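You operate a simulated robot arm through the tools that you are given. There is no shell and no other tool.

Carry out the task below with a simulated two-armed robot. There is one attempt and no reset: what you move stays moved.

## Task
Move the teal vase onto the white saucer, wipe off the tea stain, stand the lavender in the vase.
Fine: use the cream cloth and put it back. Set down upright: teal vase. What is to be rubbed or washed off counts as gone when no trace of it is left.

Only the result counts: the job must be done as asked and must still hold three seconds after the hand-in. Knocking over, shifting, dropping, spilling or breaking anything else fails it. Flat cloth is picked up by pressing the open fingertips on it (5 to 10 N) and closing them slowly along it; thin cloth reads only 2 to 8 mm in the jaws.

## Robot
Two 6-joint arms with two-finger parallel grippers on one trunk that stands fixed in place. Base frame: the origin is at the foot of the trunk, x ahead of it, y to its left, z up; the work surface is at about z = 0.745. Lengths are in m, angles in degrees, forces in N, time in s.
The left shoulder is at [0.08, 0.216, 1.61], the right one opposite. With the tool pointing down near the work surface each hand reaches from about 0.1 to 0.58 m from the base axis, measured 20 degrees to its own side. Payload 3.43 kg a hand.
Tool frame (each hand has its own): the origin (TCP) lies between the finger pads and is the grasp point; the fingertips stand 0.03 m ahead of it; z points along the fingers, y is the line along which they close. The gripper opens to 0.094 m. The fingers are 0.028 m wide and 0.01 m thick; the gripper's body (0.05 by 0.096 m) begins 0.055 m behind the TCP.
Orientation is that of the tool frame in the base frame, as a unit quaternion [w, x, y, z]. With the fingers straight down and closing along the base's y, the tool's x points along the base's -x, its y along +y and its z along -z.

## Interface
- The arms move only by the tool send_rows. It takes "left_rows", "right_rows" or both (then of equal length, played together; a hand with none holds still); each is a list of rows, each a list of 3 entries, a list of its own where there are three numbers: the shift along the base's x, y, z in m, then the turn, a rotation vector about the base's x, y, z in degrees, then the closure, from 0 (fully open) to 1 (shut). In form: [[[tx, ty, tz], [ax, ay, az], claw], ...]. A call has 1 to 20 rows; each row is the pose to reach, as a shift and turn from the pose commanded when the call began. Each row takes 0.2 s and may step no farther than 0.05 m and 8.6 degrees from the row before; otherwise, or with a gripper value out of range, the whole call is refused. A pose out of reach is approached as far as the arm can. The call stops where the force on the tool passes 40 N (or 10 N more than at its start, if that is more) or the arm is blocked; 0.2 s more then pass. Each finger travels about 0.072 m/s and halts on what it meets, pressing with about 20 N; the grip force reading is that of the motor and also rises with nothing between the fingers. The clock runs only during rows and for 0.2 s after the last one: add rows that repeat a pose to give the fingers time. The reply holds the time, the measured pose of the TCP, the force on the tool along the base axes, the opening and the grip force, in the units named above and with some noise, with the torque about the TCP (base axes, N m) and any sound that the robot's microphone picked up.
- Cameras (640 x 400 px; columns grow to the right, rows downward): "scene" is now at [0.0891, 0.0273, 1.7539]; the picture's right is [0.43, -0.90, 0.00], its down [-0.78, -0.37, -0.50] and it looks along [0.45, 0.21, -0.87] (base axes); focal length 365 px, centre (320, 200). "left" rides on the left gripper at [0.076, -0.014, -0.103] in its tool frame; the picture's right is [0.18, 0.98, 0.00], its down [-0.75, 0.14, -0.64] and it looks along [-0.63, 0.12, 0.77] (tool axes); focal length 243 px, centre (320, 200). "right" rides on the right gripper at [0.076, 0.014, -0.102] in its tool frame; the picture's right is [-0.18, 0.98, 0.00], its down [-0.75, -0.14, -0.64] and it looks along [-0.63, -0.12, 0.77] (tool axes); focal length 243 px, centre (320, 200). There is no depth. A picture from a camera that has moved, and an enlarged one, comes with that camera's place and axes in the base frame and with its lens.
- capture(camera): a new picture of that camera. No time passes.
- slide_trunk(by): slides the trunk up (or, below 0, down) by that many m; the arms and the scene camera ride with it, the base frame stays. It gives what a move gives, with no picture.
- aim_head(pan, tilt): turns the head with the scene camera to pan (to the left, within 86 degrees either way) and tilt (down, from -29 to 69), counted from straight ahead of the robot. It gives what a move gives.
- zoom(camera, box): a new picture of the part [left, top, right, bottom] of that camera's present view, enlarged. No time passes.
- close_job(): hands the job in; it is judged then, once.

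Nothing tells you positions but the pictures and the camera data. Unless the task says otherwise, let go and move clear before handing in.

The tools are called after ">>>" by a JSON object that holds its "fn" and its "kwargs". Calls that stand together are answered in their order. send_rows: Moves the arms, as the interface text tells. Its arguments: {"type":"object","properties":{"left_rows":{"type":"array","items":{"type":"array"}},"right_rows":{"type":"array","items":{"type":"array"}}},"required":[]} The other tools are called the same way: slide_trunk (by) slides the trunk up or down; aim_head (pan, tilt) turns the head that bears the scene camera; capture (camera) takes a picture; zoom (camera, box) takes an enlarged picture of a part of a camera's view; close_job () hands the job in.

At the start:

```text
clock: 0.0
left_position: [0.2282, 0.2229, 1.0757]
left_tcp_rot: [0.0, 0.0, 1.0, 0.0]
left_ft_force: [0.3, -0.2, 0.0]
left_torque: [-0.01, 0.01, -0.04]
left_finger_gap: 0.094
left_finger_force: 0.1
right_position: [0.6149, -0.1176, 1.0764]
right_tcp_rot: [0.0, 0.0, 1.0, 0.0]
right_ft_force: [-0.4, 0.3, -0.3]
right_torque: [0.0, 0.0, 0.02]
right_finger_gap: 0.094
right_finger_force: 0.1
trunk travel left (down, up): [-0.84, 0.0]
head pan, tilt: [25.4, 60.0]
```

scene: 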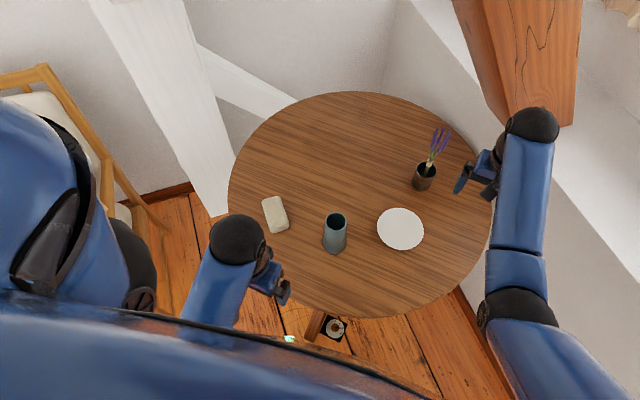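
right: 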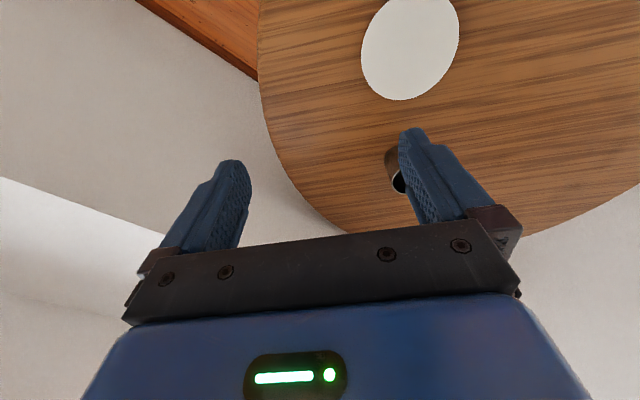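
left: 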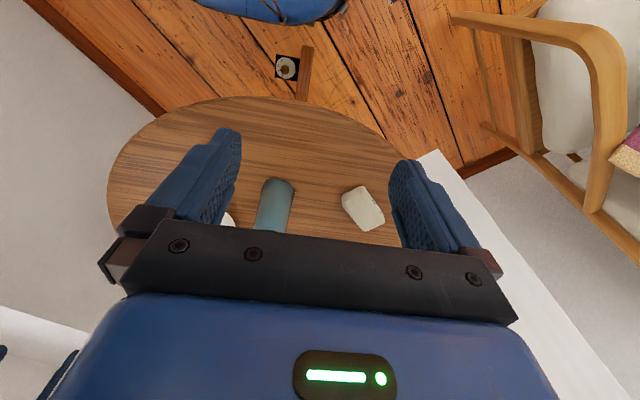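

I see a round wooden table with a cream folded cloth on the left, a teal vase in the middle, a white saucer to its right, and a dark pot holding lavender farther right; no tea stain is obvious yet. I'll zoom in to locate everything and find the stain.

>>> {"fn": "zoom", "kwargs": {"camera": "scene", "box": [220, 170, 380, 270]}}

>>> {"fn": "zoom", "kwargs": {"camera": "scene", "box": [350, 120, 510, 220]}}

>>> {"fn": "zoom", "kwargs": {"camera": "scene", "box": [220, 80, 500, 320]}}

```text
4.00 times, centred on (300, 220) of scene
camera zoom: at [0.0891, 0.0273, 1.7539], right [0.43, -0.9, 0.0], down [-0.78, -0.37, -0.5], along [0.45, 0.21, -0.87], focal length 1460 px, centre (400, 120)
```

zoom: 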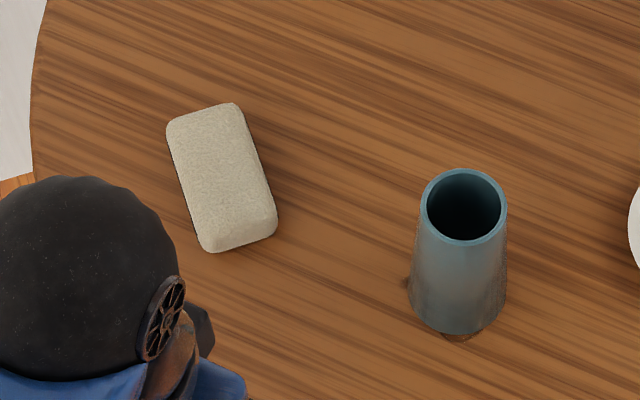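

```text
4.00 times, centred on (430, 170) of scene
camera zoom: at [0.0891, 0.0273, 1.7539], right [0.43, -0.9, 0.0], down [-0.78, -0.37, -0.5], along [0.45, 0.21, -0.87], focal length 1460 px, centre (-120, 320)
```

zoom: 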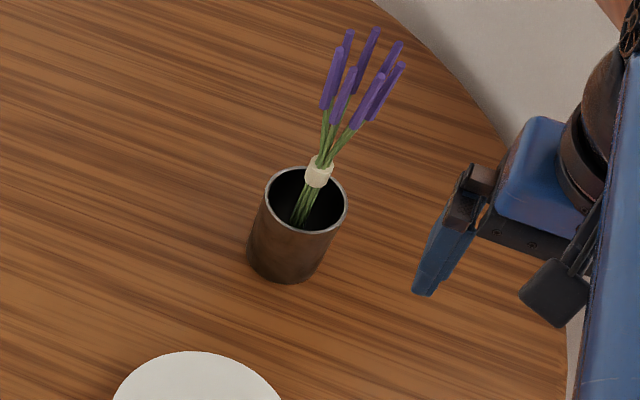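

```text
1.67 times, centred on (360, 200) of scene
camera zoom: at [0.0891, 0.0273, 1.7539], right [0.43, -0.9, 0.0], down [-0.78, -0.37, -0.5], along [0.45, 0.21, -0.87], focal length 608 px, centre (253, 200)
```

zoom: 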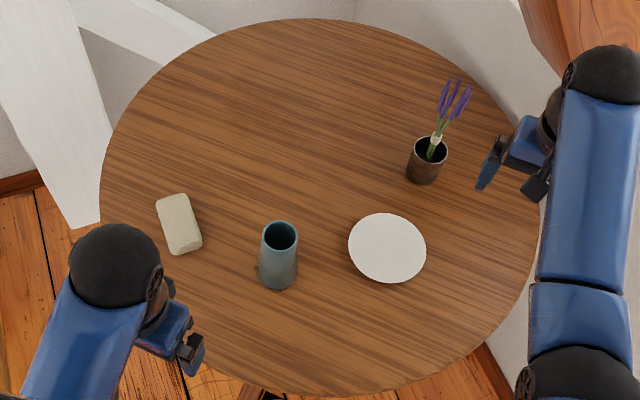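

The stain isn't visible anywhere, but a brownish patch shows around the foot of the vase, so it is probably under it. My estimates are vase at (0.50, 0.176), saucer at (0.62, 0.01), cloth at (0.50, 0.37) and pot with lavender at (0.82, 0.01). I'll lower the trunk a bit for more reach, keeping the hands clear.

>>> {"fn": "slide_trunk", "kwargs": {"by": -0.15}}

```text
clock: 1.8
left_position: [0.2293, 0.2221, 0.9242]
left_tcp_rot: [0.001, 0.0, 1.0, 0.0]
left_ft_force: [-1.3, -0.1, 0.1]
left_torque: [0.01, -0.02, -0.01]
left_finger_gap: 0.0939
left_finger_force: 0.1
right_position: [0.6136, -0.1182, 0.9263]
right_tcp_rot: [0.0, 0.0, 1.0, 0.001]
right_ft_force: [-0.1, 1.4, -0.8]
right_torque: [0.06, -0.02, 0.0]
right_finger_gap: 0.0942
right_finger_force: 0.1
trunk travel left (down, up): [-0.69, 0.15]
head pan, tilt: [25.4, 60.0]
```

The trunk went down without contact. Now I'll raise both hands and pull the right hand back out of the way of the table.

>>> {"fn": "send_rows", "kwargs": {"left_rows": [[[0, 0, 0.03], [0, 0, 0], 0], [[0, 0, 0.06], [0, 0, 0], 0], [[0, 0, 0.09], [0, 0, 0], 0], [[0, 0, 0.12], [0, 0, 0], 0], [[0, 0, 0.15], [0, 0, 0], 0], [[0, 0, 0.18], [0, 0, 0], 0], [[0, 0, 0.2], [0, 0, 0], 0], [[0, 0, 0.2], [0, 0, 0], 0]], "right_rows": [[[0, 0, 0.03], [0, 0, 0], 0], [[0, 0, 0.06], [0, 0, 0], 0], [[-0.03, -0.02, 0.09], [0, 0, 0], 0], [[-0.06, -0.05, 0.12], [0, 0, 0], 0], [[-0.09, -0.08, 0.15], [0, 0, 0], 0], [[-0.12, -0.1, 0.18], [0, 0, 0], 0], [[-0.15, -0.12, 0.2], [0, 0, 0], 0], [[-0.18, -0.14, 0.2], [0, 0, 0], 0]]}}

```text
refused: row 4 steps farther than a row can; nothing moved
```

The call was refused because one step was too long, so I'll send the same move with smaller steps.

>>> {"fn": "send_rows", "kwargs": {"left_rows": [[[0, 0, 0.03], [0, 0, 0], 0], [[0, 0, 0.06], [0, 0, 0], 0], [[0, 0, 0.09], [0, 0, 0], 0], [[0, 0, 0.12], [0, 0, 0], 0], [[0, 0, 0.15], [0, 0, 0], 0], [[0, 0, 0.18], [0, 0, 0], 0], [[0, 0, 0.2], [0, 0, 0], 0], [[0, 0, 0.2], [0, 0, 0], 0], [[0, 0, 0.2], [0, 0, 0], 0]], "right_rows": [[[0, 0, 0.03], [0, 0, 0], 0], [[0, 0, 0.06], [0, 0, 0], 0], [[-0.02, -0.02, 0.09], [0, 0, 0], 0], [[-0.04, -0.04, 0.12], [0, 0, 0], 0], [[-0.07, -0.06, 0.14], [0, 0, 0], 0], [[-0.1, -0.08, 0.16], [0, 0, 0], 0], [[-0.13, -0.1, 0.18], [0, 0, 0], 0], [[-0.16, -0.12, 0.19], [0, 0, 0], 0], [[-0.18, -0.14, 0.2], [0, 0, 0], 0]]}}

```text
clock: 3.8
left_position: [0.2258, 0.2206, 0.9258]
left_tcp_rot: [0.002, 0.0, 1.0, 0.0]
left_ft_force: [-0.1, 0.4, 0.5]
left_torque: [-0.04, -0.02, 0.01]
left_finger_gap: 0.0941
left_finger_force: 0.1
left hand out of reach, approached as far as the arm can: row 1, 2, 3, 4, 5, 6, 7, 8, 9
right_position: [0.5149, -0.2402, 0.9173]
right_tcp_rot: [0.003, 0.0, 1.0, 0.001]
right_ft_force: [-0.3, -0.3, 0.7]
right_torque: [0.02, 0.01, 0.01]
right_finger_gap: 0.094
right_finger_force: 0.0
right hand out of reach, approached as far as the arm can: row 2, 3, 4, 5, 6, 7, 8, 9
trunk travel left (down, up): [-0.69, 0.15]
head pan, tilt: [25.4, 60.0]
```

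Neither hand could rise any further with the tool pointing down; that seems to be a ceiling about 0.53 m below the shoulder. I'll send a zero row to confirm what the commanded pose is, and take pictures.

>>> {"fn": "send_rows", "kwargs": {"left_rows": [[[0, 0, 0], [0, 0, 0], 0]], "right_rows": [[[0, 0, 0], [0, 0, 0], 0]]}}

>>> {"fn": "capture", "kwargs": {"camera": "scene"}}

>>> {"fn": "capture", "kwargs": {"camera": "left"}}

>>> {"fn": "capture", "kwargs": {"camera": "right"}}

```text
clock: 4.2
left_position: [0.2294, 0.2224, 0.9255]
left_tcp_rot: [0.0, 0.0, 1.0, 0.0]
left_ft_force: [-0.3, 0.1, -0.8]
left_torque: [0.05, 0.03, 0.04]
left_finger_gap: 0.0941
left_finger_force: 0.1
right_position: [0.5168, -0.2393, 0.9172]
right_tcp_rot: [0.002, 0.0, 1.0, 0.0]
right_ft_force: [-0.7, 0.0, 0.7]
right_torque: [0.03, -0.04, 0.02]
right_finger_gap: 0.0938
right_finger_force: 0.1
trunk travel left (down, up): [-0.69, 0.15]
head pan, tilt: [25.4, 60.0]
```

```text
taken
camera scene: at [0.0896, 0.027, 1.6039], right [0.43, -0.9, 0.0], down [-0.78, -0.37, -0.5], along [0.45, 0.21, -0.87], focal length 365 px, centre (320, 200)
```

scene: 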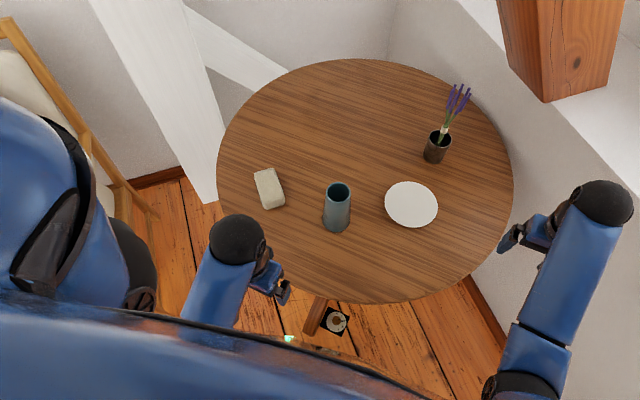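

```text
taken
camera left: at [0.1526, 0.2074, 1.0279], right [-0.18, 0.98, 0.0], down [0.75, 0.14, 0.64], along [0.63, 0.12, -0.77], focal length 243 px, centre (320, 200)
```

left: 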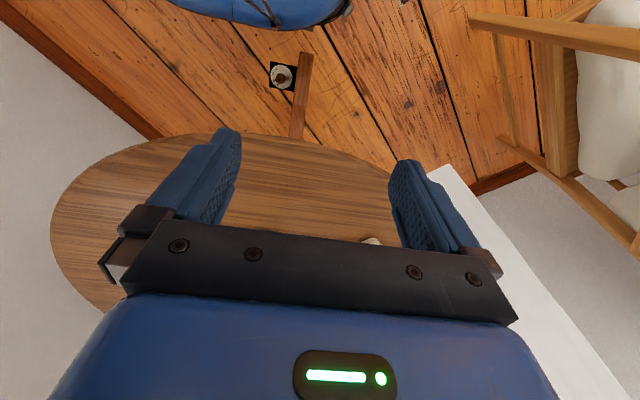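

```text
taken
camera right: at [0.4394, -0.2246, 1.0185], right [0.18, 0.98, 0.0], down [0.75, -0.14, 0.64], along [0.63, -0.12, -0.77], focal length 243 px, centre (320, 200)
```

right: 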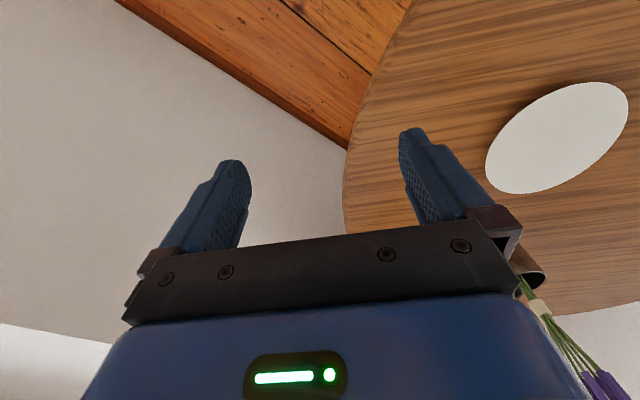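

The commanded pose is simply where the hands are now. From the lower viewpoint I'll zoom in on each object to pin down positions better.

>>> {"fn": "zoom", "kwargs": {"camera": "scene", "box": [296, 160, 376, 240]}}

>>> {"fn": "zoom", "kwargs": {"camera": "scene", "box": [220, 150, 300, 230]}}

>>> {"fn": "zoom", "kwargs": {"camera": "scene", "box": [400, 70, 500, 170]}}

>>> {"fn": "zoom", "kwargs": {"camera": "scene", "box": [360, 160, 460, 240]}}

```text
5.00 times, centred on (336, 200) of scene
camera zoom: at [0.0896, 0.027, 1.6039], right [0.43, -0.9, 0.0], down [-0.78, -0.37, -0.5], along [0.45, 0.21, -0.87], focal length 1825 px, centre (240, 200)
```

zoom: 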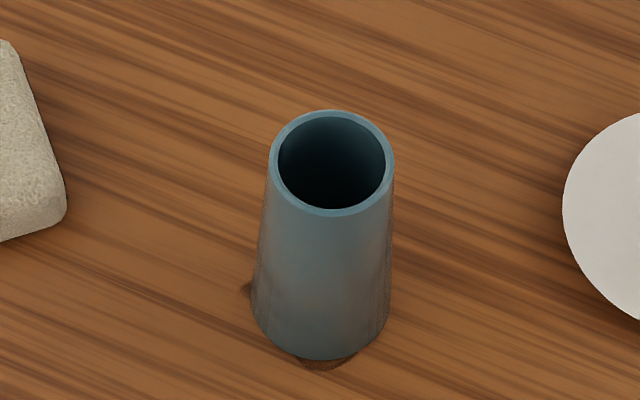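

```text
5.00 times, centred on (260, 190) of scene
camera zoom: at [0.0896, 0.027, 1.6039], right [0.43, -0.9, 0.0], down [-0.78, -0.37, -0.5], along [0.45, 0.21, -0.87], focal length 1825 px, centre (620, 250)
```

zoom: 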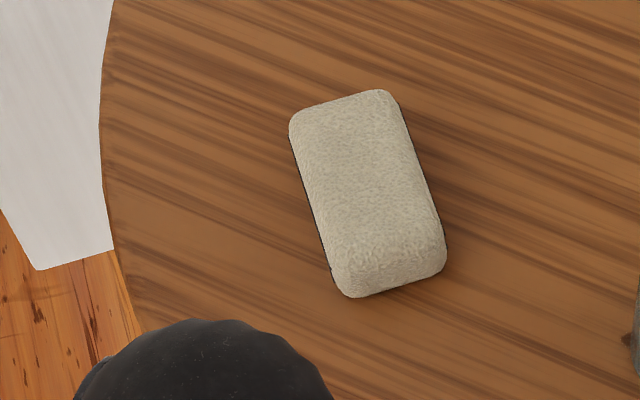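

```text
4.00 times, centred on (450, 120) of scene
camera zoom: at [0.0896, 0.027, 1.6039], right [0.43, -0.9, 0.0], down [-0.78, -0.37, -0.5], along [0.45, 0.21, -0.87], focal length 1460 px, centre (-200, 520)
```

zoom: 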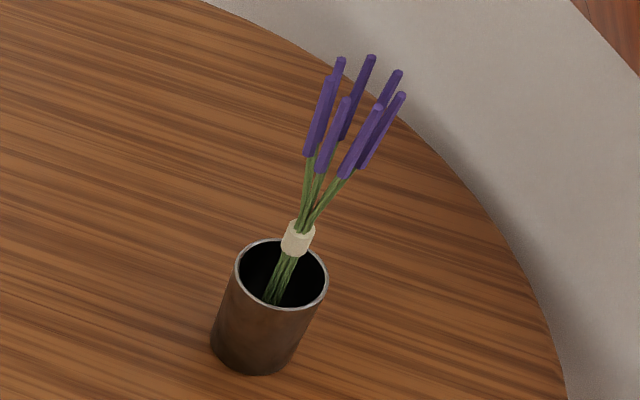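

```text
5.00 times, centred on (410, 200) of scene
camera zoom: at [0.0896, 0.027, 1.6039], right [0.43, -0.9, 0.0], down [-0.78, -0.37, -0.5], along [0.45, 0.21, -0.87], focal length 1825 px, centre (-130, 200)
```

zoom: 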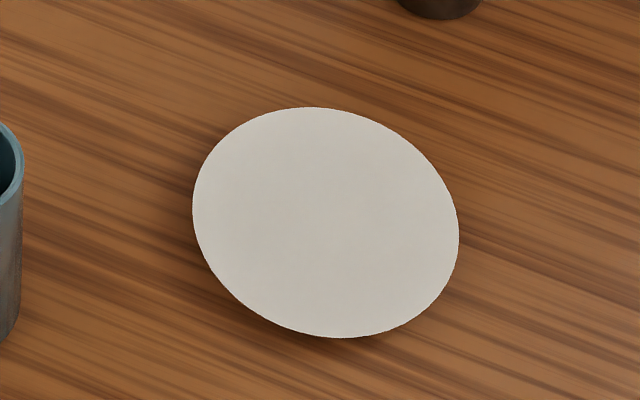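

The stain peeks out brown around the vase's foot. I place the vase at about (0.503, 0.176) with its rim near z = 0.88, the saucer at (0.622, 0.012), and the lavender upright at (0.805, 0.007). I'll bring the left hand over the vase.

>>> {"fn": "send_rows", "kwargs": {"left_rows": [[[0.01, -0.02, 0], [0, 0, 0], 0], [[0.04, -0.046, 0], [0, 0, 0], 0], [[0.08, -0.046, 0], [0, 0, 0], 0], [[0.12, -0.046, 0], [0, 0, 0], 0], [[0.16, -0.046, 0], [0, 0, 0], 0], [[0.16, -0.046, 0], [0, 0, 0], 0]]}}

>>> {"fn": "capture", "kwargs": {"camera": "scene"}}

>>> {"fn": "capture", "kwargs": {"camera": "left"}}

```text
clock: 5.5
left_position: [0.3943, 0.1826, 0.8922]
left_tcp_rot: [0.002, 0.001, 1.0, -0.001]
left_ft_force: [0.4, -0.3, 0.3]
left_torque: [0.04, 0.01, -0.04]
left_finger_gap: 0.0939
left_finger_force: 0.0
left hand out of reach, approached as far as the arm can: row 1, 2, 3, 4, 5, 6
right_position: [0.5169, -0.2392, 0.9177]
right_tcp_rot: [0.001, -0.001, 1.0, -0.001]
right_ft_force: [-1.0, -1.2, -0.3]
right_torque: [0.02, -0.02, 0.0]
right_finger_gap: 0.094
right_finger_force: 0.1
trunk travel left (down, up): [-0.69, 0.15]
head pan, tilt: [25.4, 60.0]
```

```text
taken
camera scene: at [0.0884, 0.0271, 1.604], right [0.43, -0.9, 0.0], down [-0.78, -0.37, -0.5], along [0.45, 0.21, -0.87], focal length 365 px, centre (320, 200)
```

scene: 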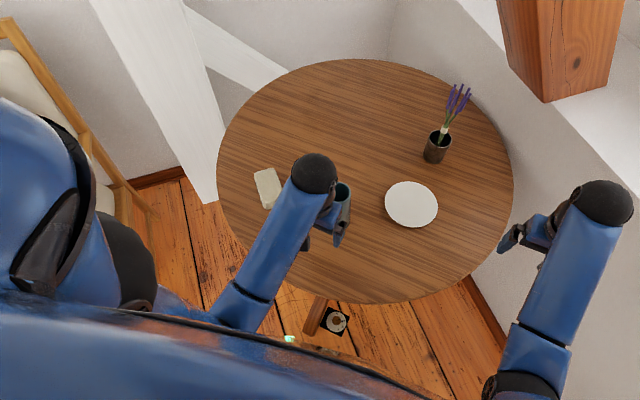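

```text
taken
camera left: at [0.3171, 0.1676, 0.9944], right [-0.18, 0.98, 0.0], down [0.75, 0.14, 0.65], along [0.63, 0.12, -0.76], focal length 243 px, centre (320, 200)
```

left: 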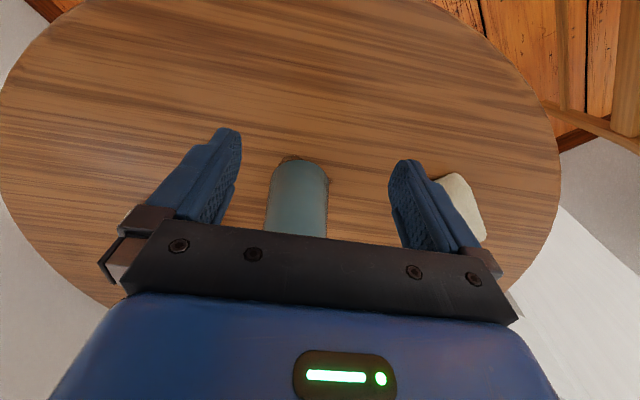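

The height ceiling falls as the hand goes forward, so I'll raise the trunk by 0.07 to get clearance above the vase.

>>> {"fn": "slide_trunk", "kwargs": {"by": 0.07}}

```text
clock: 6.6
left_position: [0.3952, 0.1829, 0.962]
left_tcp_rot: [0.002, -0.001, 1.0, 0.0]
left_ft_force: [0.7, 0.1, 0.4]
left_torque: [0.01, 0.0, -0.03]
left_finger_gap: 0.094
left_finger_force: 0.0
right_position: [0.5178, -0.2396, 0.9867]
right_tcp_rot: [0.001, 0.0, 1.0, 0.0]
right_ft_force: [-0.6, 0.0, -0.7]
right_torque: [0.03, -0.03, 0.03]
right_finger_gap: 0.0941
right_finger_force: 0.1
trunk travel left (down, up): [-0.76, 0.08]
head pan, tilt: [25.4, 60.0]
```

Now I'll move the left hand over the vase at z ≈ 0.945, which puts the fingertips at 0.915, above the rim at 0.88.

>>> {"fn": "send_rows", "kwargs": {"left_rows": [[[0.0, -0.003, -0.017], [0, 0, 0], 0], [[0.03, -0.006, -0.017], [0, 0, 0], 0], [[0.06, -0.006, -0.017], [0, 0, 0], 0], [[0.09, -0.006, -0.017], [0, 0, 0], 0], [[0.108, -0.006, -0.017], [0, 0, 0], 0], [[0.108, -0.006, -0.017], [0, 0, 0], 0]]}}

>>> {"fn": "capture", "kwargs": {"camera": "scene"}}

>>> {"fn": "capture", "kwargs": {"camera": "left"}}

>>> {"fn": "capture", "kwargs": {"camera": "right"}}

```text
clock: 8.0
left_position: [0.5012, 0.1741, 0.9462]
left_tcp_rot: [0.001, 0.0, 1.0, 0.0]
left_ft_force: [0.0, 0.5, 0.3]
left_torque: [-0.02, 0.01, 0.0]
left_finger_gap: 0.0943
left_finger_force: 0.0
right_position: [0.5161, -0.2402, 0.9879]
right_tcp_rot: [0.001, 0.0, 1.0, 0.0]
right_ft_force: [0.5, 1.0, 0.2]
right_torque: [-0.06, -0.03, 0.0]
right_finger_gap: 0.0939
right_finger_force: 0.1
trunk travel left (down, up): [-0.76, 0.08]
head pan, tilt: [25.4, 60.0]
```

```text
taken
camera scene: at [0.0892, 0.0272, 1.6739], right [0.43, -0.9, 0.0], down [-0.78, -0.37, -0.5], along [0.45, 0.21, -0.87], focal length 365 px, centre (320, 200)
```

scene: 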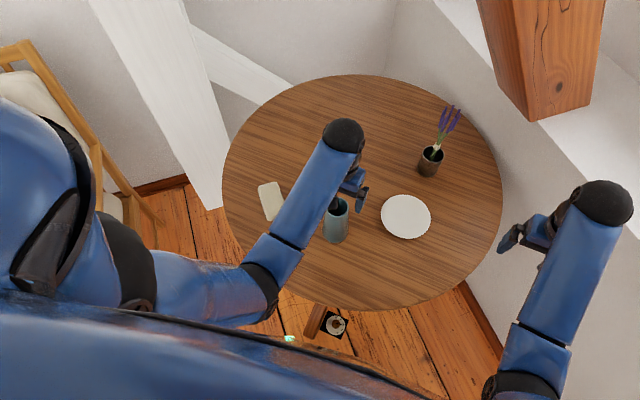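

```text
taken
camera left: at [0.4239, 0.1596, 1.0481], right [-0.18, 0.98, 0.0], down [0.75, 0.14, 0.64], along [0.63, 0.12, -0.76], focal length 243 px, centre (320, 200)
```

left: 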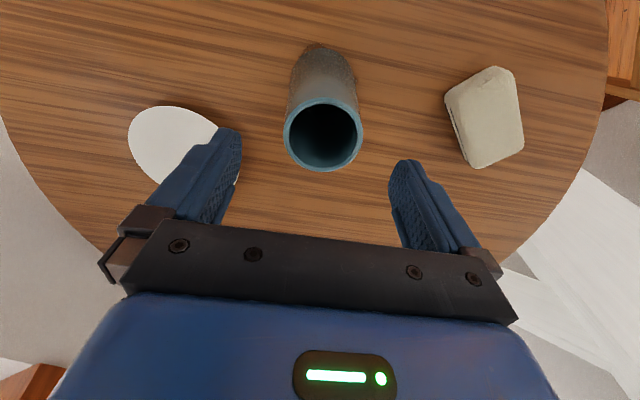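

```text
taken
camera right: at [0.4392, -0.2244, 1.0886], right [0.18, 0.98, 0.0], down [0.75, -0.14, 0.64], along [0.63, -0.12, -0.77], focal length 243 px, centre (320, 200)
```

right: 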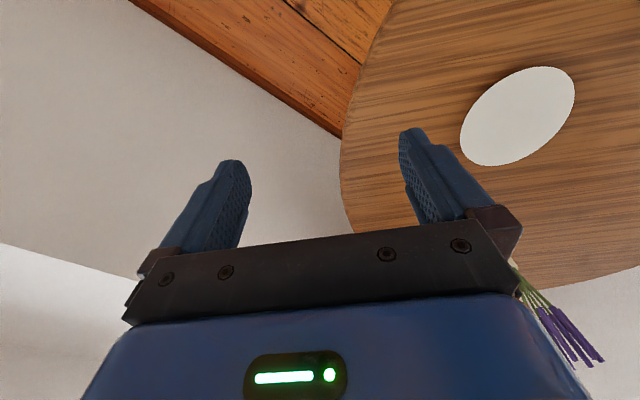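

The hand is above the vase, with its rim at about (0.50, 0.176) and centred between the fingers. I'll descend straddling it and then check before closing.

>>> {"fn": "send_rows", "kwargs": {"left_rows": [[[0.0, 0.002, -0.02], [0, 0, 0], 0], [[0.0, 0.002, -0.04], [0, 0, 0], 0], [[0.0, 0.002, -0.06], [0, 0, 0], 0], [[0.0, 0.002, -0.08], [0, 0, 0], 0], [[0.0, 0.002, -0.095], [0, 0, 0], 0], [[0.0, 0.002, -0.1], [0, 0, 0], 0]]}}

>>> {"fn": "capture", "kwargs": {"camera": "left"}}

>>> {"fn": "capture", "kwargs": {"camera": "scene"}}

```text
clock: 9.4
left_position: [0.5034, 0.1779, 0.8451]
left_tcp_rot: [0.002, -0.001, 1.0, 0.0]
left_ft_force: [0.3, -0.5, -0.2]
left_torque: [-0.01, 0.01, 0.02]
left_finger_gap: 0.0941
left_finger_force: 0.1
right_position: [0.517, -0.2393, 0.9872]
right_tcp_rot: [0.001, -0.001, 1.0, 0.0]
right_ft_force: [0.7, 0.1, 0.1]
right_torque: [-0.02, 0.0, 0.01]
right_finger_gap: 0.094
right_finger_force: 0.0
trunk travel left (down, up): [-0.76, 0.08]
head pan, tilt: [25.4, 60.0]
```

```text
taken
camera left: at [0.4264, 0.1643, 0.9471], right [-0.18, 0.98, 0.0], down [0.75, 0.14, 0.65], along [0.63, 0.12, -0.76], focal length 243 px, centre (320, 200)
```

left: 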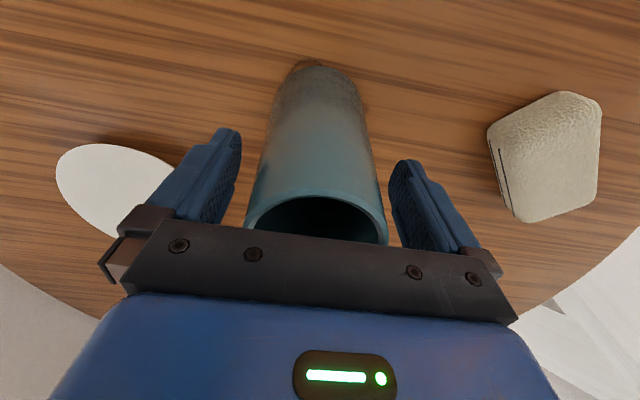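

```text
taken
camera scene: at [0.0891, 0.0272, 1.6739], right [0.43, -0.9, 0.0], down [-0.78, -0.37, -0.5], along [0.45, 0.21, -0.87], focal length 365 px, centre (320, 200)
```

scene: 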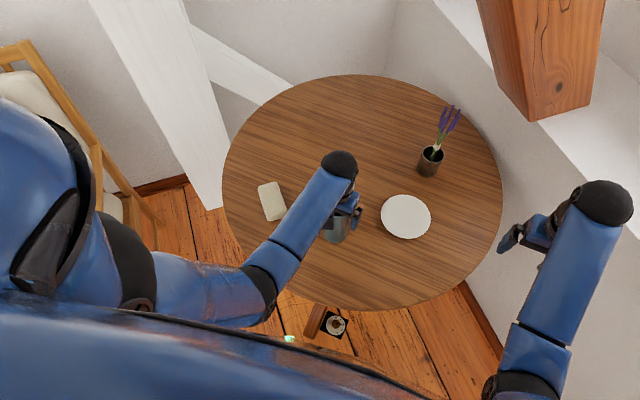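

The vase is centred between the fingers with the palm just above the rim. I'll close gently.

>>> {"fn": "send_rows", "kwargs": {"left_rows": [[[0, 0, 0], [0, 0, 0], 0.15], [[0, 0, 0], [0, 0, 0], 0.25], [[0, 0, 0], [0, 0, 0], 0.32], [[0, 0, 0], [0, 0, 0], 0.4], [[0, 0, 0], [0, 0, 0], 0.6], [[0, 0, 0], [0, 0, 0], 1.0], [[0, 0, 0], [0, 0, 0], 1.0]]}}

>>> {"fn": "capture", "kwargs": {"camera": "left"}}

```text
clock: 11.0
left_position: [0.5031, 0.1786, 0.8442]
left_tcp_rot: [0.001, 0.0, 1.0, 0.0]
left_ft_force: [0.2, 0.4, -0.2]
left_torque: [-0.07, -0.02, -0.01]
left_finger_gap: 0.0658
left_finger_force: 20.3
right_position: [0.5169, -0.2384, 0.9867]
right_tcp_rot: [0.001, -0.001, 1.0, 0.001]
right_ft_force: [0.3, 0.1, 0.1]
right_torque: [-0.01, -0.06, 0.02]
right_finger_gap: 0.0942
right_finger_force: 0.1
trunk travel left (down, up): [-0.76, 0.08]
head pan, tilt: [25.4, 60.0]
```

```text
taken
camera left: at [0.4265, 0.1642, 0.9473], right [-0.18, 0.98, 0.0], down [0.75, 0.14, 0.64], along [0.63, 0.12, -0.76], focal length 243 px, centre (320, 200)
```

left: 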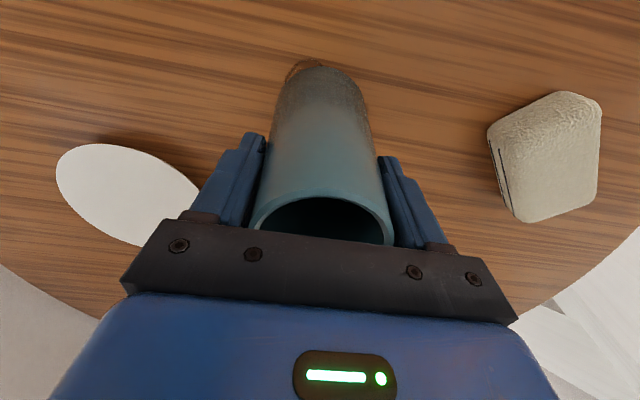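

The vase is gripped, with a gap of 66 mm and 20 N. I'll lift it straight up about 5 cm.

>>> {"fn": "send_rows", "kwargs": {"left_rows": [[[0, 0, 0.01], [0, 0, 0], 1.0], [[0, 0, 0.02], [0, 0, 0], 1.0], [[0, 0, 0.035], [0, 0, 0], 1.0], [[0, 0, 0.05], [0, 0, 0], 1.0], [[0, 0, 0.055], [0, 0, 0], 1.0], [[0, 0, 0.055], [0, 0, 0], 1.0]]}}

>>> {"fn": "capture", "kwargs": {"camera": "left"}}

>>> {"fn": "capture", "kwargs": {"camera": "scene"}}

```text
clock: 12.4
left_position: [0.5015, 0.1784, 0.897]
left_tcp_rot: [0.002, 0.0, 1.0, 0.0]
left_ft_force: [0.0, 1.3, -3.8]
left_torque: [0.0, 0.0, -0.04]
left_finger_gap: 0.0655
left_finger_force: 20.1
right_position: [0.5179, -0.2389, 0.9866]
right_tcp_rot: [0.002, 0.0, 1.0, 0.0]
right_ft_force: [-0.9, -0.2, 1.2]
right_torque: [0.01, 0.02, 0.01]
right_finger_gap: 0.094
right_finger_force: 0.0
trunk travel left (down, up): [-0.76, 0.08]
head pan, tilt: [25.4, 60.0]
```

```text
taken
camera left: at [0.425, 0.1643, 1.0003], right [-0.18, 0.98, 0.0], down [0.75, 0.14, 0.64], along [0.63, 0.12, -0.77], focal length 243 px, centre (320, 200)
```

left: 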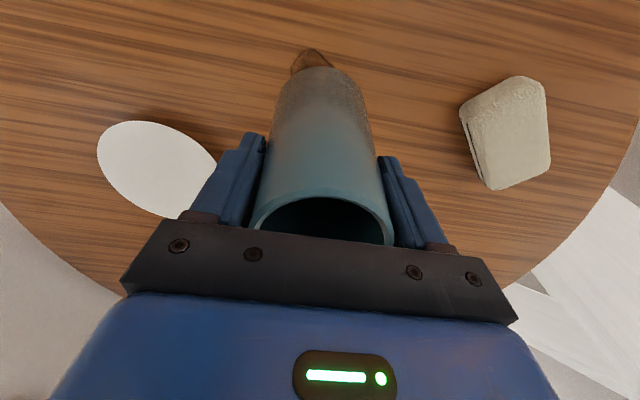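

```text
taken
camera scene: at [0.09, 0.0274, 1.6738], right [0.43, -0.9, 0.0], down [-0.78, -0.37, -0.5], along [0.45, 0.21, -0.87], focal length 365 px, centre (320, 200)
```

scene: 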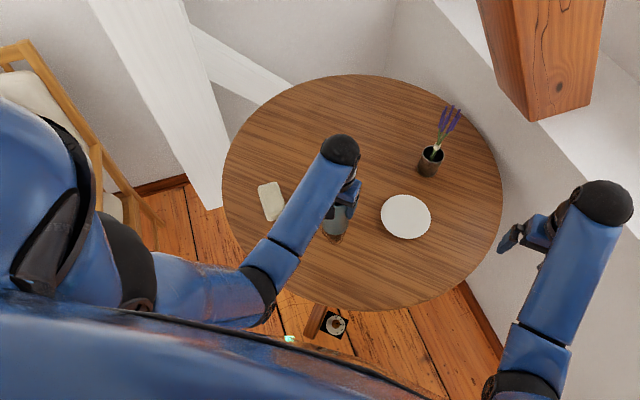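

The vase is up and the brown stain is now visible on the table beneath it. I'll refine the saucer's position and its thickness before moving.

>>> {"fn": "zoom", "kwargs": {"camera": "scene", "box": [366, 180, 446, 250]}}

>>> {"fn": "zoom", "kwargs": {"camera": "right", "box": [440, 50, 600, 180]}}

>>> {"fn": "zoom", "kwargs": {"camera": "left", "box": [80, 110, 240, 230]}}

```text
5.71 times, centred on (406, 215) of scene
camera zoom: at [0.09, 0.0274, 1.6738], right [0.43, -0.9, 0.0], down [-0.78, -0.37, -0.5], along [0.45, 0.21, -0.87], focal length 2086 px, centre (-171, 114)
```

zoom: 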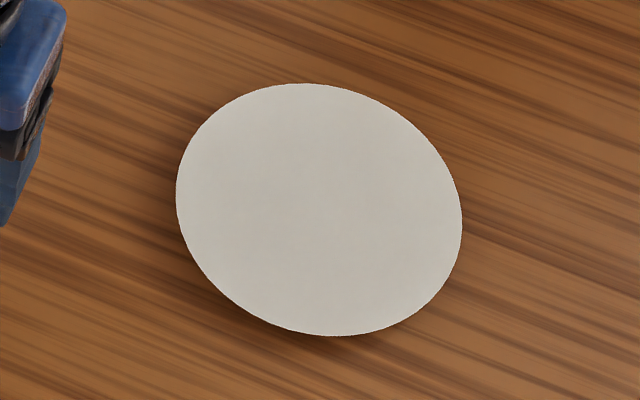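

```text
3.08 times, centred on (520, 115) of right
camera zoom: at [0.4396, -0.2243, 1.0885], right [0.18, 0.98, 0.0], down [0.75, -0.14, 0.64], along [0.63, -0.12, -0.77], focal length 746 px, centre (-295, 462)
```

zoom: 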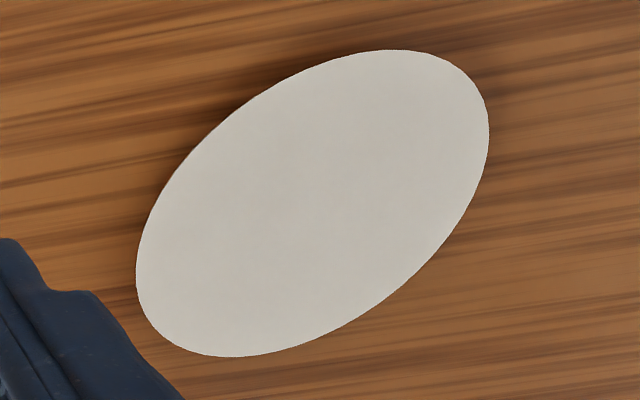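

```text
3.33 times, centred on (160, 170) of left
camera zoom: at [0.425, 0.1643, 1.0003], right [-0.18, 0.98, 0.0], down [0.75, 0.14, 0.64], along [0.63, 0.12, -0.77], focal length 809 px, centre (853, 300)
```

zoom: 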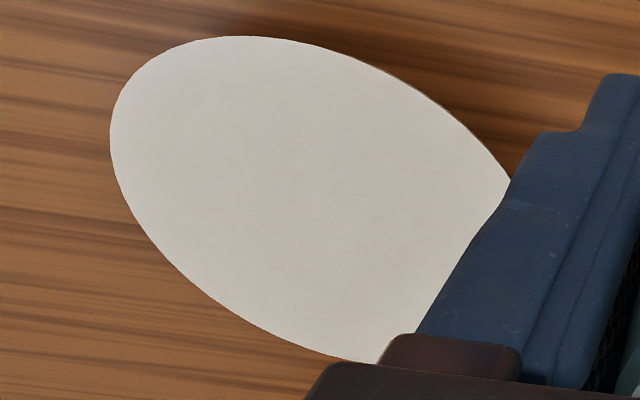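

The cameras agree on the saucer centre at about (0.622, 0.013), with a radius near 0.071. I'll carry the vase across, keeping it raised.

>>> {"fn": "send_rows", "kwargs": {"left_rows": [[[0.012, -0.017, 0.0], [0, 0, 0], 1.0], [[0.03, -0.041, 0.0], [0, 0, 0], 1.0], [[0.048, -0.066, 0.0], [0, 0, 0], 1.0], [[0.066, -0.091, 0.0], [0, 0, 0], 1.0], [[0.084, -0.116, 0.0], [0, 0, 0], 1.0], [[0.1, -0.14, 0.0], [0, 0, 0], 1.0], [[0.112, -0.156, 0.0], [0, 0, 0], 1.0], [[0.12, -0.1655, 0.0], [0, 0, 0], 1.0], [[0.12, -0.1655, 0.0], [0, 0, 0], 1.0]]}}

>>> {"fn": "capture", "kwargs": {"camera": "left"}}

>>> {"fn": "capture", "kwargs": {"camera": "scene"}}

>>> {"fn": "capture", "kwargs": {"camera": "right"}}

```text
clock: 14.4
left_position: [0.6258, 0.0117, 0.8986]
left_tcp_rot: [0.001, 0.0, 1.0, 0.001]
left_ft_force: [-0.1, -0.8, -4.2]
left_torque: [-0.01, -0.01, -0.02]
left_finger_gap: 0.0657
left_finger_force: 20.0
right_position: [0.5178, -0.2407, 0.986]
right_tcp_rot: [0.0, 0.0, 1.0, 0.0]
right_ft_force: [-0.6, -0.4, 0.0]
right_torque: [0.0, 0.04, 0.02]
right_finger_gap: 0.0938
right_finger_force: 0.1
trunk travel left (down, up): [-0.76, 0.08]
head pan, tilt: [25.4, 60.0]
```

```text
taken
camera left: at [0.5483, -0.0018, 1.0016], right [-0.18, 0.98, 0.0], down [0.75, 0.14, 0.64], along [0.63, 0.12, -0.76], focal length 243 px, centre (320, 200)
```

left: 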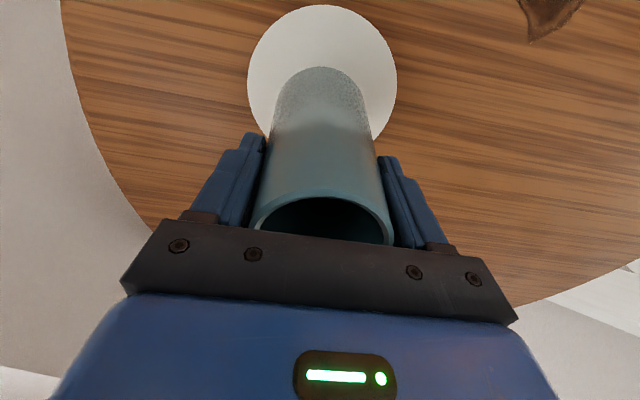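

```text
taken
camera scene: at [0.09, 0.0273, 1.6738], right [0.43, -0.9, 0.0], down [-0.78, -0.37, -0.5], along [0.45, 0.21, -0.87], focal length 365 px, centre (320, 200)
```

scene: 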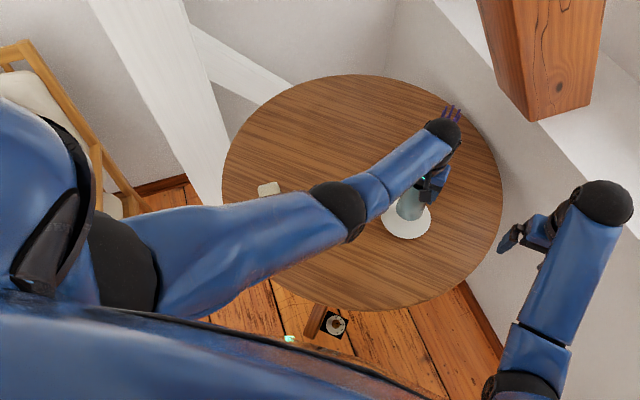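

```text
taken
camera right: at [0.4397, -0.2244, 1.0884], right [0.18, 0.98, 0.0], down [0.75, -0.14, 0.64], along [0.63, -0.12, -0.77], focal length 243 px, centre (320, 200)
```

right: 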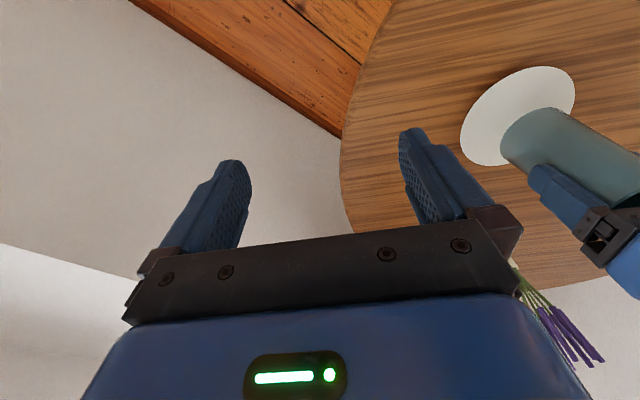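

The vase is centred above the saucer. I'll lower it most of the way first, then use small steps to feel for contact.

>>> {"fn": "send_rows", "kwargs": {"left_rows": [[[-0.001, 0.0, -0.01], [0, 0, 0], 1.0], [[-0.001, 0.0, -0.02], [0, 0, 0], 1.0], [[-0.001, 0.0, -0.028], [0, 0, 0], 1.0], [[-0.001, 0.0, -0.032], [0, 0, 0], 1.0], [[-0.001, 0.0, -0.032], [0, 0, 0], 1.0]]}}

>>> {"fn": "capture", "kwargs": {"camera": "left"}}

>>> {"fn": "zoom", "kwargs": {"camera": "right", "box": [440, 50, 640, 200]}}

```text
clock: 15.6
left_position: [0.6218, 0.0118, 0.8682]
left_tcp_rot: [0.001, 0.0, 1.0, 0.0]
left_ft_force: [-1.3, -0.1, -3.8]
left_torque: [0.01, 0.0, 0.0]
left_finger_gap: 0.0657
left_finger_force: 20.1
right_position: [0.5182, -0.2384, 0.9861]
right_tcp_rot: [0.0, 0.0, 1.0, 0.0]
right_ft_force: [0.6, 0.5, 0.4]
right_torque: [-0.02, 0.01, 0.02]
right_finger_gap: 0.0937
right_finger_force: 0.1
trunk travel left (down, up): [-0.76, 0.08]
head pan, tilt: [25.4, 60.0]
```

```text
taken
camera left: at [0.5452, -0.0029, 0.9704], right [-0.18, 0.98, 0.0], down [0.75, 0.14, 0.64], along [0.63, 0.12, -0.76], focal length 243 px, centre (320, 200)
```

left: 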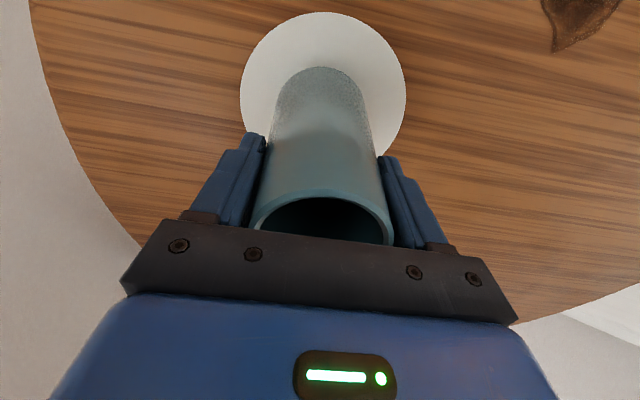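

```text
2.67 times, centred on (540, 125) of right
camera zoom: at [0.4398, -0.2245, 1.0884], right [0.18, 0.98, 0.0], down [0.75, -0.14, 0.64], along [0.63, -0.12, -0.77], focal length 647 px, centre (-267, 400)
```

zoom: 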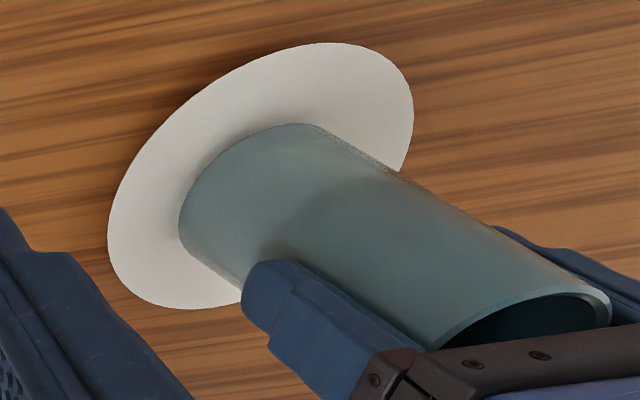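

The vase is about 1 cm above the saucer. I'll continue down in 2 mm steps while watching the force.

>>> {"fn": "send_rows", "kwargs": {"left_rows": [[[0, 0.0, -0.002], [0, 0, 0], 1.0], [[0, 0.0, -0.004], [0, 0, 0], 1.0], [[0, 0.0, -0.006], [0, 0, 0], 1.0], [[0, 0.0, -0.007], [0, 0, 0], 1.0]]}}

```text
clock: 16.6
left_position: [0.6215, 0.0131, 0.861]
left_tcp_rot: [0.004, 0.0, 1.0, 0.0]
left_ft_force: [0.7, -0.5, 1.7]
left_torque: [0.03, 0.05, 0.0]
left_finger_gap: 0.0656
left_finger_force: 19.7
right_position: [0.5163, -0.2398, 0.9867]
right_tcp_rot: [0.001, 0.0, 1.0, 0.0]
right_ft_force: [-0.3, 0.3, -0.4]
right_torque: [0.02, -0.01, -0.01]
right_finger_gap: 0.0938
right_finger_force: 0.0
trunk travel left (down, up): [-0.76, 0.08]
head pan, tilt: [25.4, 60.0]
```

The vertical force changed sign, from −3.8 N to +1.7 N, so the vase is touching the saucer. I'll add a tiny settle step and then check.

>>> {"fn": "send_rows", "kwargs": {"left_rows": [[[0, 0.0, -0.001], [0, 0, 0], 1.0], [[0, 0.0, -0.001], [0, 0, 0], 1.0]]}}

>>> {"fn": "zoom", "kwargs": {"camera": "right", "box": [440, 50, 640, 200]}}

```text
clock: 17.2
left_position: [0.6218, 0.0134, 0.8612]
left_tcp_rot: [0.003, 0.0, 1.0, -0.001]
left_ft_force: [2.2, -1.8, 11.8]
left_torque: [-0.02, 0.13, 0.02]
left_finger_gap: 0.0658
left_finger_force: 19.5
right_position: [0.5156, -0.2398, 0.9869]
right_tcp_rot: [0.001, -0.001, 1.0, -0.001]
right_ft_force: [0.1, 0.0, -0.8]
right_torque: [0.02, 0.02, 0.01]
right_finger_gap: 0.0939
right_finger_force: 0.1
trunk travel left (down, up): [-0.76, 0.08]
head pan, tilt: [25.4, 60.0]
```

```text
2.67 times, centred on (540, 125) of right
camera zoom: at [0.4385, -0.2248, 1.0891], right [0.18, 0.98, 0.0], down [0.75, -0.14, 0.64], along [0.63, -0.12, -0.77], focal length 647 px, centre (-267, 400)
```

zoom: 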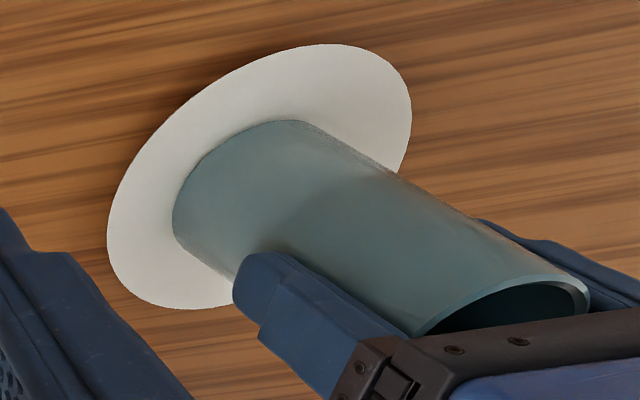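

The vase is firmly seated on the saucer. I'll back off 1 mm to unload it and open the fingers slowly.

>>> {"fn": "send_rows", "kwargs": {"left_rows": [[[0, 0.0, 0.001], [0, 0, 0], 1.0], [[0, 0.0, 0.001], [0, 0, 0], 0.5], [[0, 0.0, 0.001], [0, 0, 0], 0.3], [[0, 0.0, 0.001], [0, 0, 0], 0.2], [[0, 0.0, 0.001], [0, 0, 0], 0.1], [[0, 0.0, 0.001], [0, 0, 0], 0.0], [[0, 0.0, 0.001], [0, 0, 0], 0.0], [[0, 0.0, 0.001], [0, 0, 0], 0.0]]}}

>>> {"fn": "capture", "kwargs": {"camera": "left"}}

>>> {"fn": "zoom", "kwargs": {"camera": "right", "box": [440, 50, 640, 200]}}

```text
clock: 19.0
left_position: [0.6212, 0.0138, 0.86]
left_tcp_rot: [0.002, 0.0, 1.0, -0.001]
left_ft_force: [1.3, -0.8, 0.1]
left_torque: [-0.01, -0.03, -0.04]
left_finger_gap: 0.0941
left_finger_force: 0.0
right_position: [0.5173, -0.2396, 0.986]
right_tcp_rot: [0.001, 0.0, 1.0, 0.0]
right_ft_force: [-0.1, -0.1, -0.7]
right_torque: [-0.02, 0.01, -0.03]
right_finger_gap: 0.094
right_finger_force: 0.1
trunk travel left (down, up): [-0.76, 0.08]
head pan, tilt: [25.4, 60.0]
```

```text
taken
camera left: at [0.5442, -0.0016, 0.9633], right [-0.18, 0.98, 0.0], down [0.75, 0.14, 0.64], along [0.63, 0.12, -0.76], focal length 243 px, centre (320, 200)
```

left: 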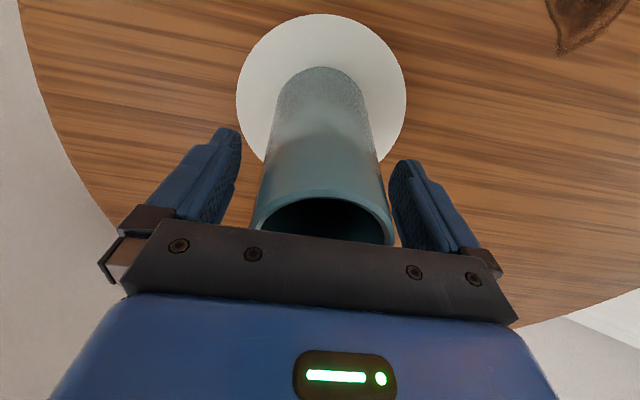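

```text
2.67 times, centred on (540, 125) of right
camera zoom: at [0.4393, -0.2245, 1.0886], right [0.18, 0.98, 0.0], down [0.75, -0.14, 0.64], along [0.63, -0.12, -0.77], focal length 647 px, centre (-267, 400)
```

zoom: 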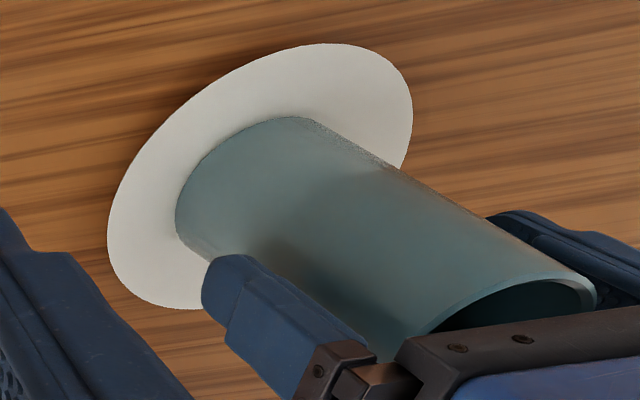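

The vase stands free on the saucer and the fingers are open on either side. I'll lift the left hand away and back toward the robot.

>>> {"fn": "send_rows", "kwargs": {"left_rows": [[[0, 0.0, 0.015], [0, 0, 0], 0.0], [[0, 0.0, 0.03], [0, 0, 0], 0.0], [[0, 0.0, 0.045], [0, 0, 0], 0.0], [[0, 0.0, 0.06], [0, 0, 0], 0.0], [[0, 0.0, 0.07], [0, 0, 0], 0.0], [[-0.02, 0.0, 0.07], [0, 0, 0], 0.0], [[-0.05, 0.0, 0.07], [0, 0, 0], 0.0], [[-0.09, 0.0, 0.07], [0, 0, 0], 0.0], [[-0.13, 0.0, 0.07], [0, 0, 0], 0.0], [[-0.13, 0.04, 0.07], [0, 0, 0], 0.0], [[-0.13, 0.08, 0.07], [0, 0, 0], 0.0], [[-0.13, 0.12, 0.07], [0, 0, 0], 0.0], [[-0.13, 0.16, 0.07], [0, 0, 0], 0.0], [[-0.13, 0.2, 0.07], [0, 0, 0], 0.0], [[-0.13, 0.2, 0.07], [0, 0, 0], 0.0]]}}

>>> {"fn": "capture", "kwargs": {"camera": "left"}}

>>> {"fn": "capture", "kwargs": {"camera": "scene"}}

>>> {"fn": "zoom", "kwargs": {"camera": "right", "box": [440, 50, 640, 200]}}

```text
clock: 22.2
left_position: [0.4902, 0.2156, 0.9318]
left_tcp_rot: [0.002, 0.0, 1.0, 0.0]
left_ft_force: [-0.2, 0.0, -0.8]
left_torque: [0.0, -0.01, -0.03]
left_finger_gap: 0.0938
left_finger_force: 0.1
right_position: [0.517, -0.2385, 0.9857]
right_tcp_rot: [0.001, 0.0, 1.0, 0.001]
right_ft_force: [-0.4, -1.0, -0.4]
right_torque: [0.03, -0.02, -0.04]
right_finger_gap: 0.0939
right_finger_force: 0.0
trunk travel left (down, up): [-0.76, 0.08]
head pan, tilt: [25.4, 60.0]
```

```text
taken
camera left: at [0.4142, 0.2006, 1.0342], right [-0.18, 0.98, 0.0], down [0.75, 0.14, 0.65], along [0.63, 0.12, -0.76], focal length 243 px, centre (320, 200)
```

left: 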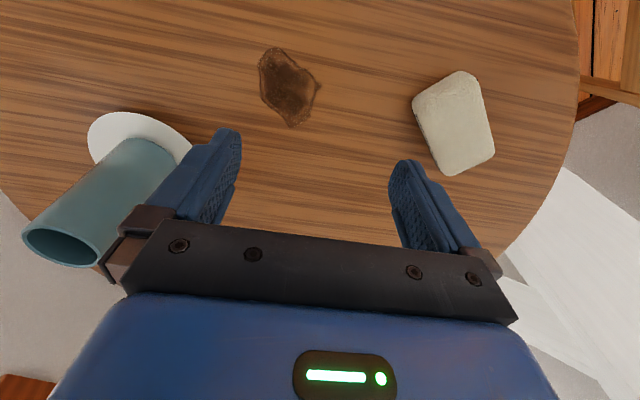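

```text
taken
camera scene: at [0.0892, 0.0268, 1.6739], right [0.43, -0.9, 0.0], down [-0.78, -0.37, -0.5], along [0.45, 0.21, -0.87], focal length 365 px, centre (320, 200)
```

scene: 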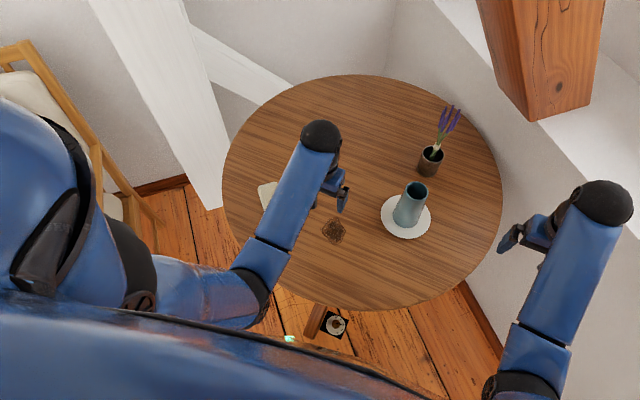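

```text
2.67 times, centred on (540, 125) of right
camera zoom: at [0.4391, -0.2247, 1.0886], right [0.18, 0.98, 0.0], down [0.75, -0.14, 0.64], along [0.63, -0.12, -0.77], focal length 647 px, centre (-267, 400)
```

zoom: 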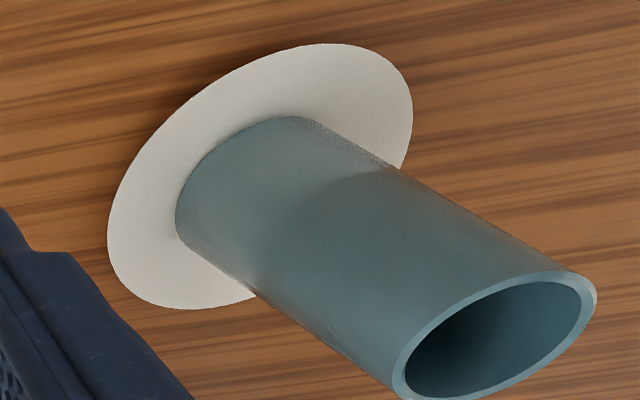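

The vase is upright on the saucer and the whole stain is exposed. I'll zoom in on the stain and the cloth for accurate outlines.

>>> {"fn": "zoom", "kwargs": {"camera": "scene", "box": [306, 205, 366, 255]}}

>>> {"fn": "zoom", "kwargs": {"camera": "left", "box": [240, 30, 360, 140]}}

>>> {"fn": "zoom", "kwargs": {"camera": "left", "box": [390, 50, 520, 200]}}

```text
8.00 times, centred on (336, 230) of scene
camera zoom: at [0.0892, 0.0268, 1.6739], right [0.43, -0.9, 0.0], down [-0.78, -0.37, -0.5], along [0.45, 0.21, -0.87], focal length 2920 px, centre (192, -40)
```

zoom: 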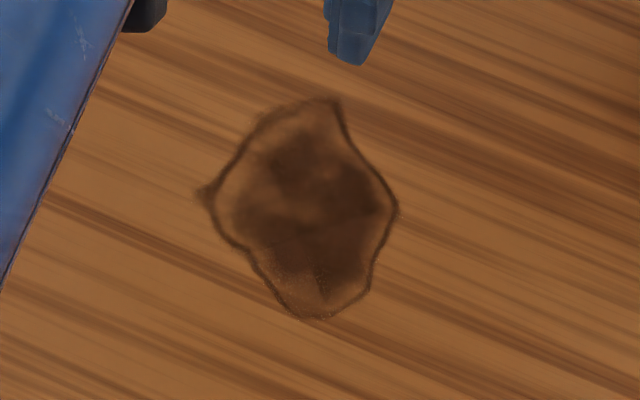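

```text
3.64 times, centred on (300, 85) of left
camera zoom: at [0.4142, 0.2006, 1.0342], right [-0.18, 0.98, 0.0], down [0.75, 0.14, 0.65], along [0.63, 0.12, -0.76], focal length 882 px, centre (393, 618)
```

zoom: 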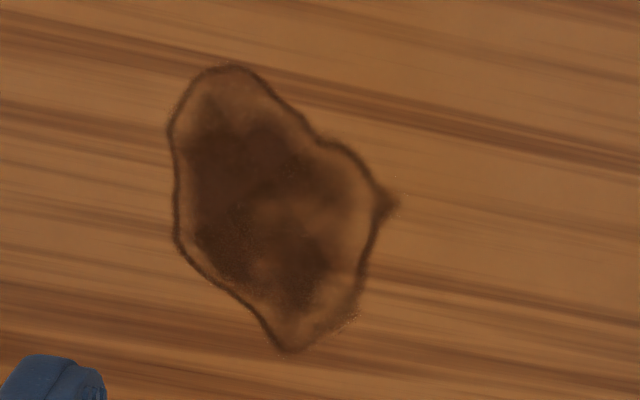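

```text
2.67 times, centred on (455, 125) of left
camera zoom: at [0.4142, 0.2006, 1.0342], right [-0.18, 0.98, 0.0], down [0.75, 0.14, 0.65], along [0.63, 0.12, -0.76], focal length 647 px, centre (-40, 400)
```

zoom: 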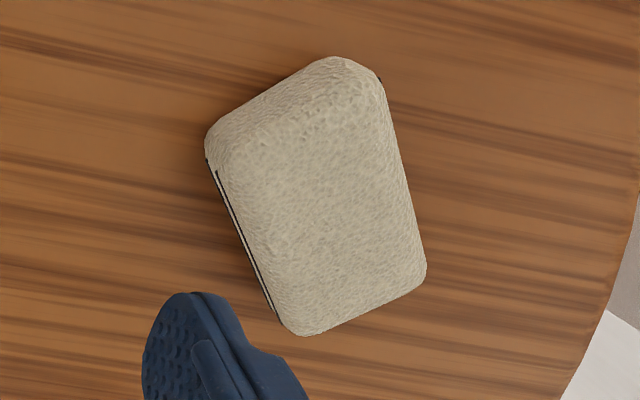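

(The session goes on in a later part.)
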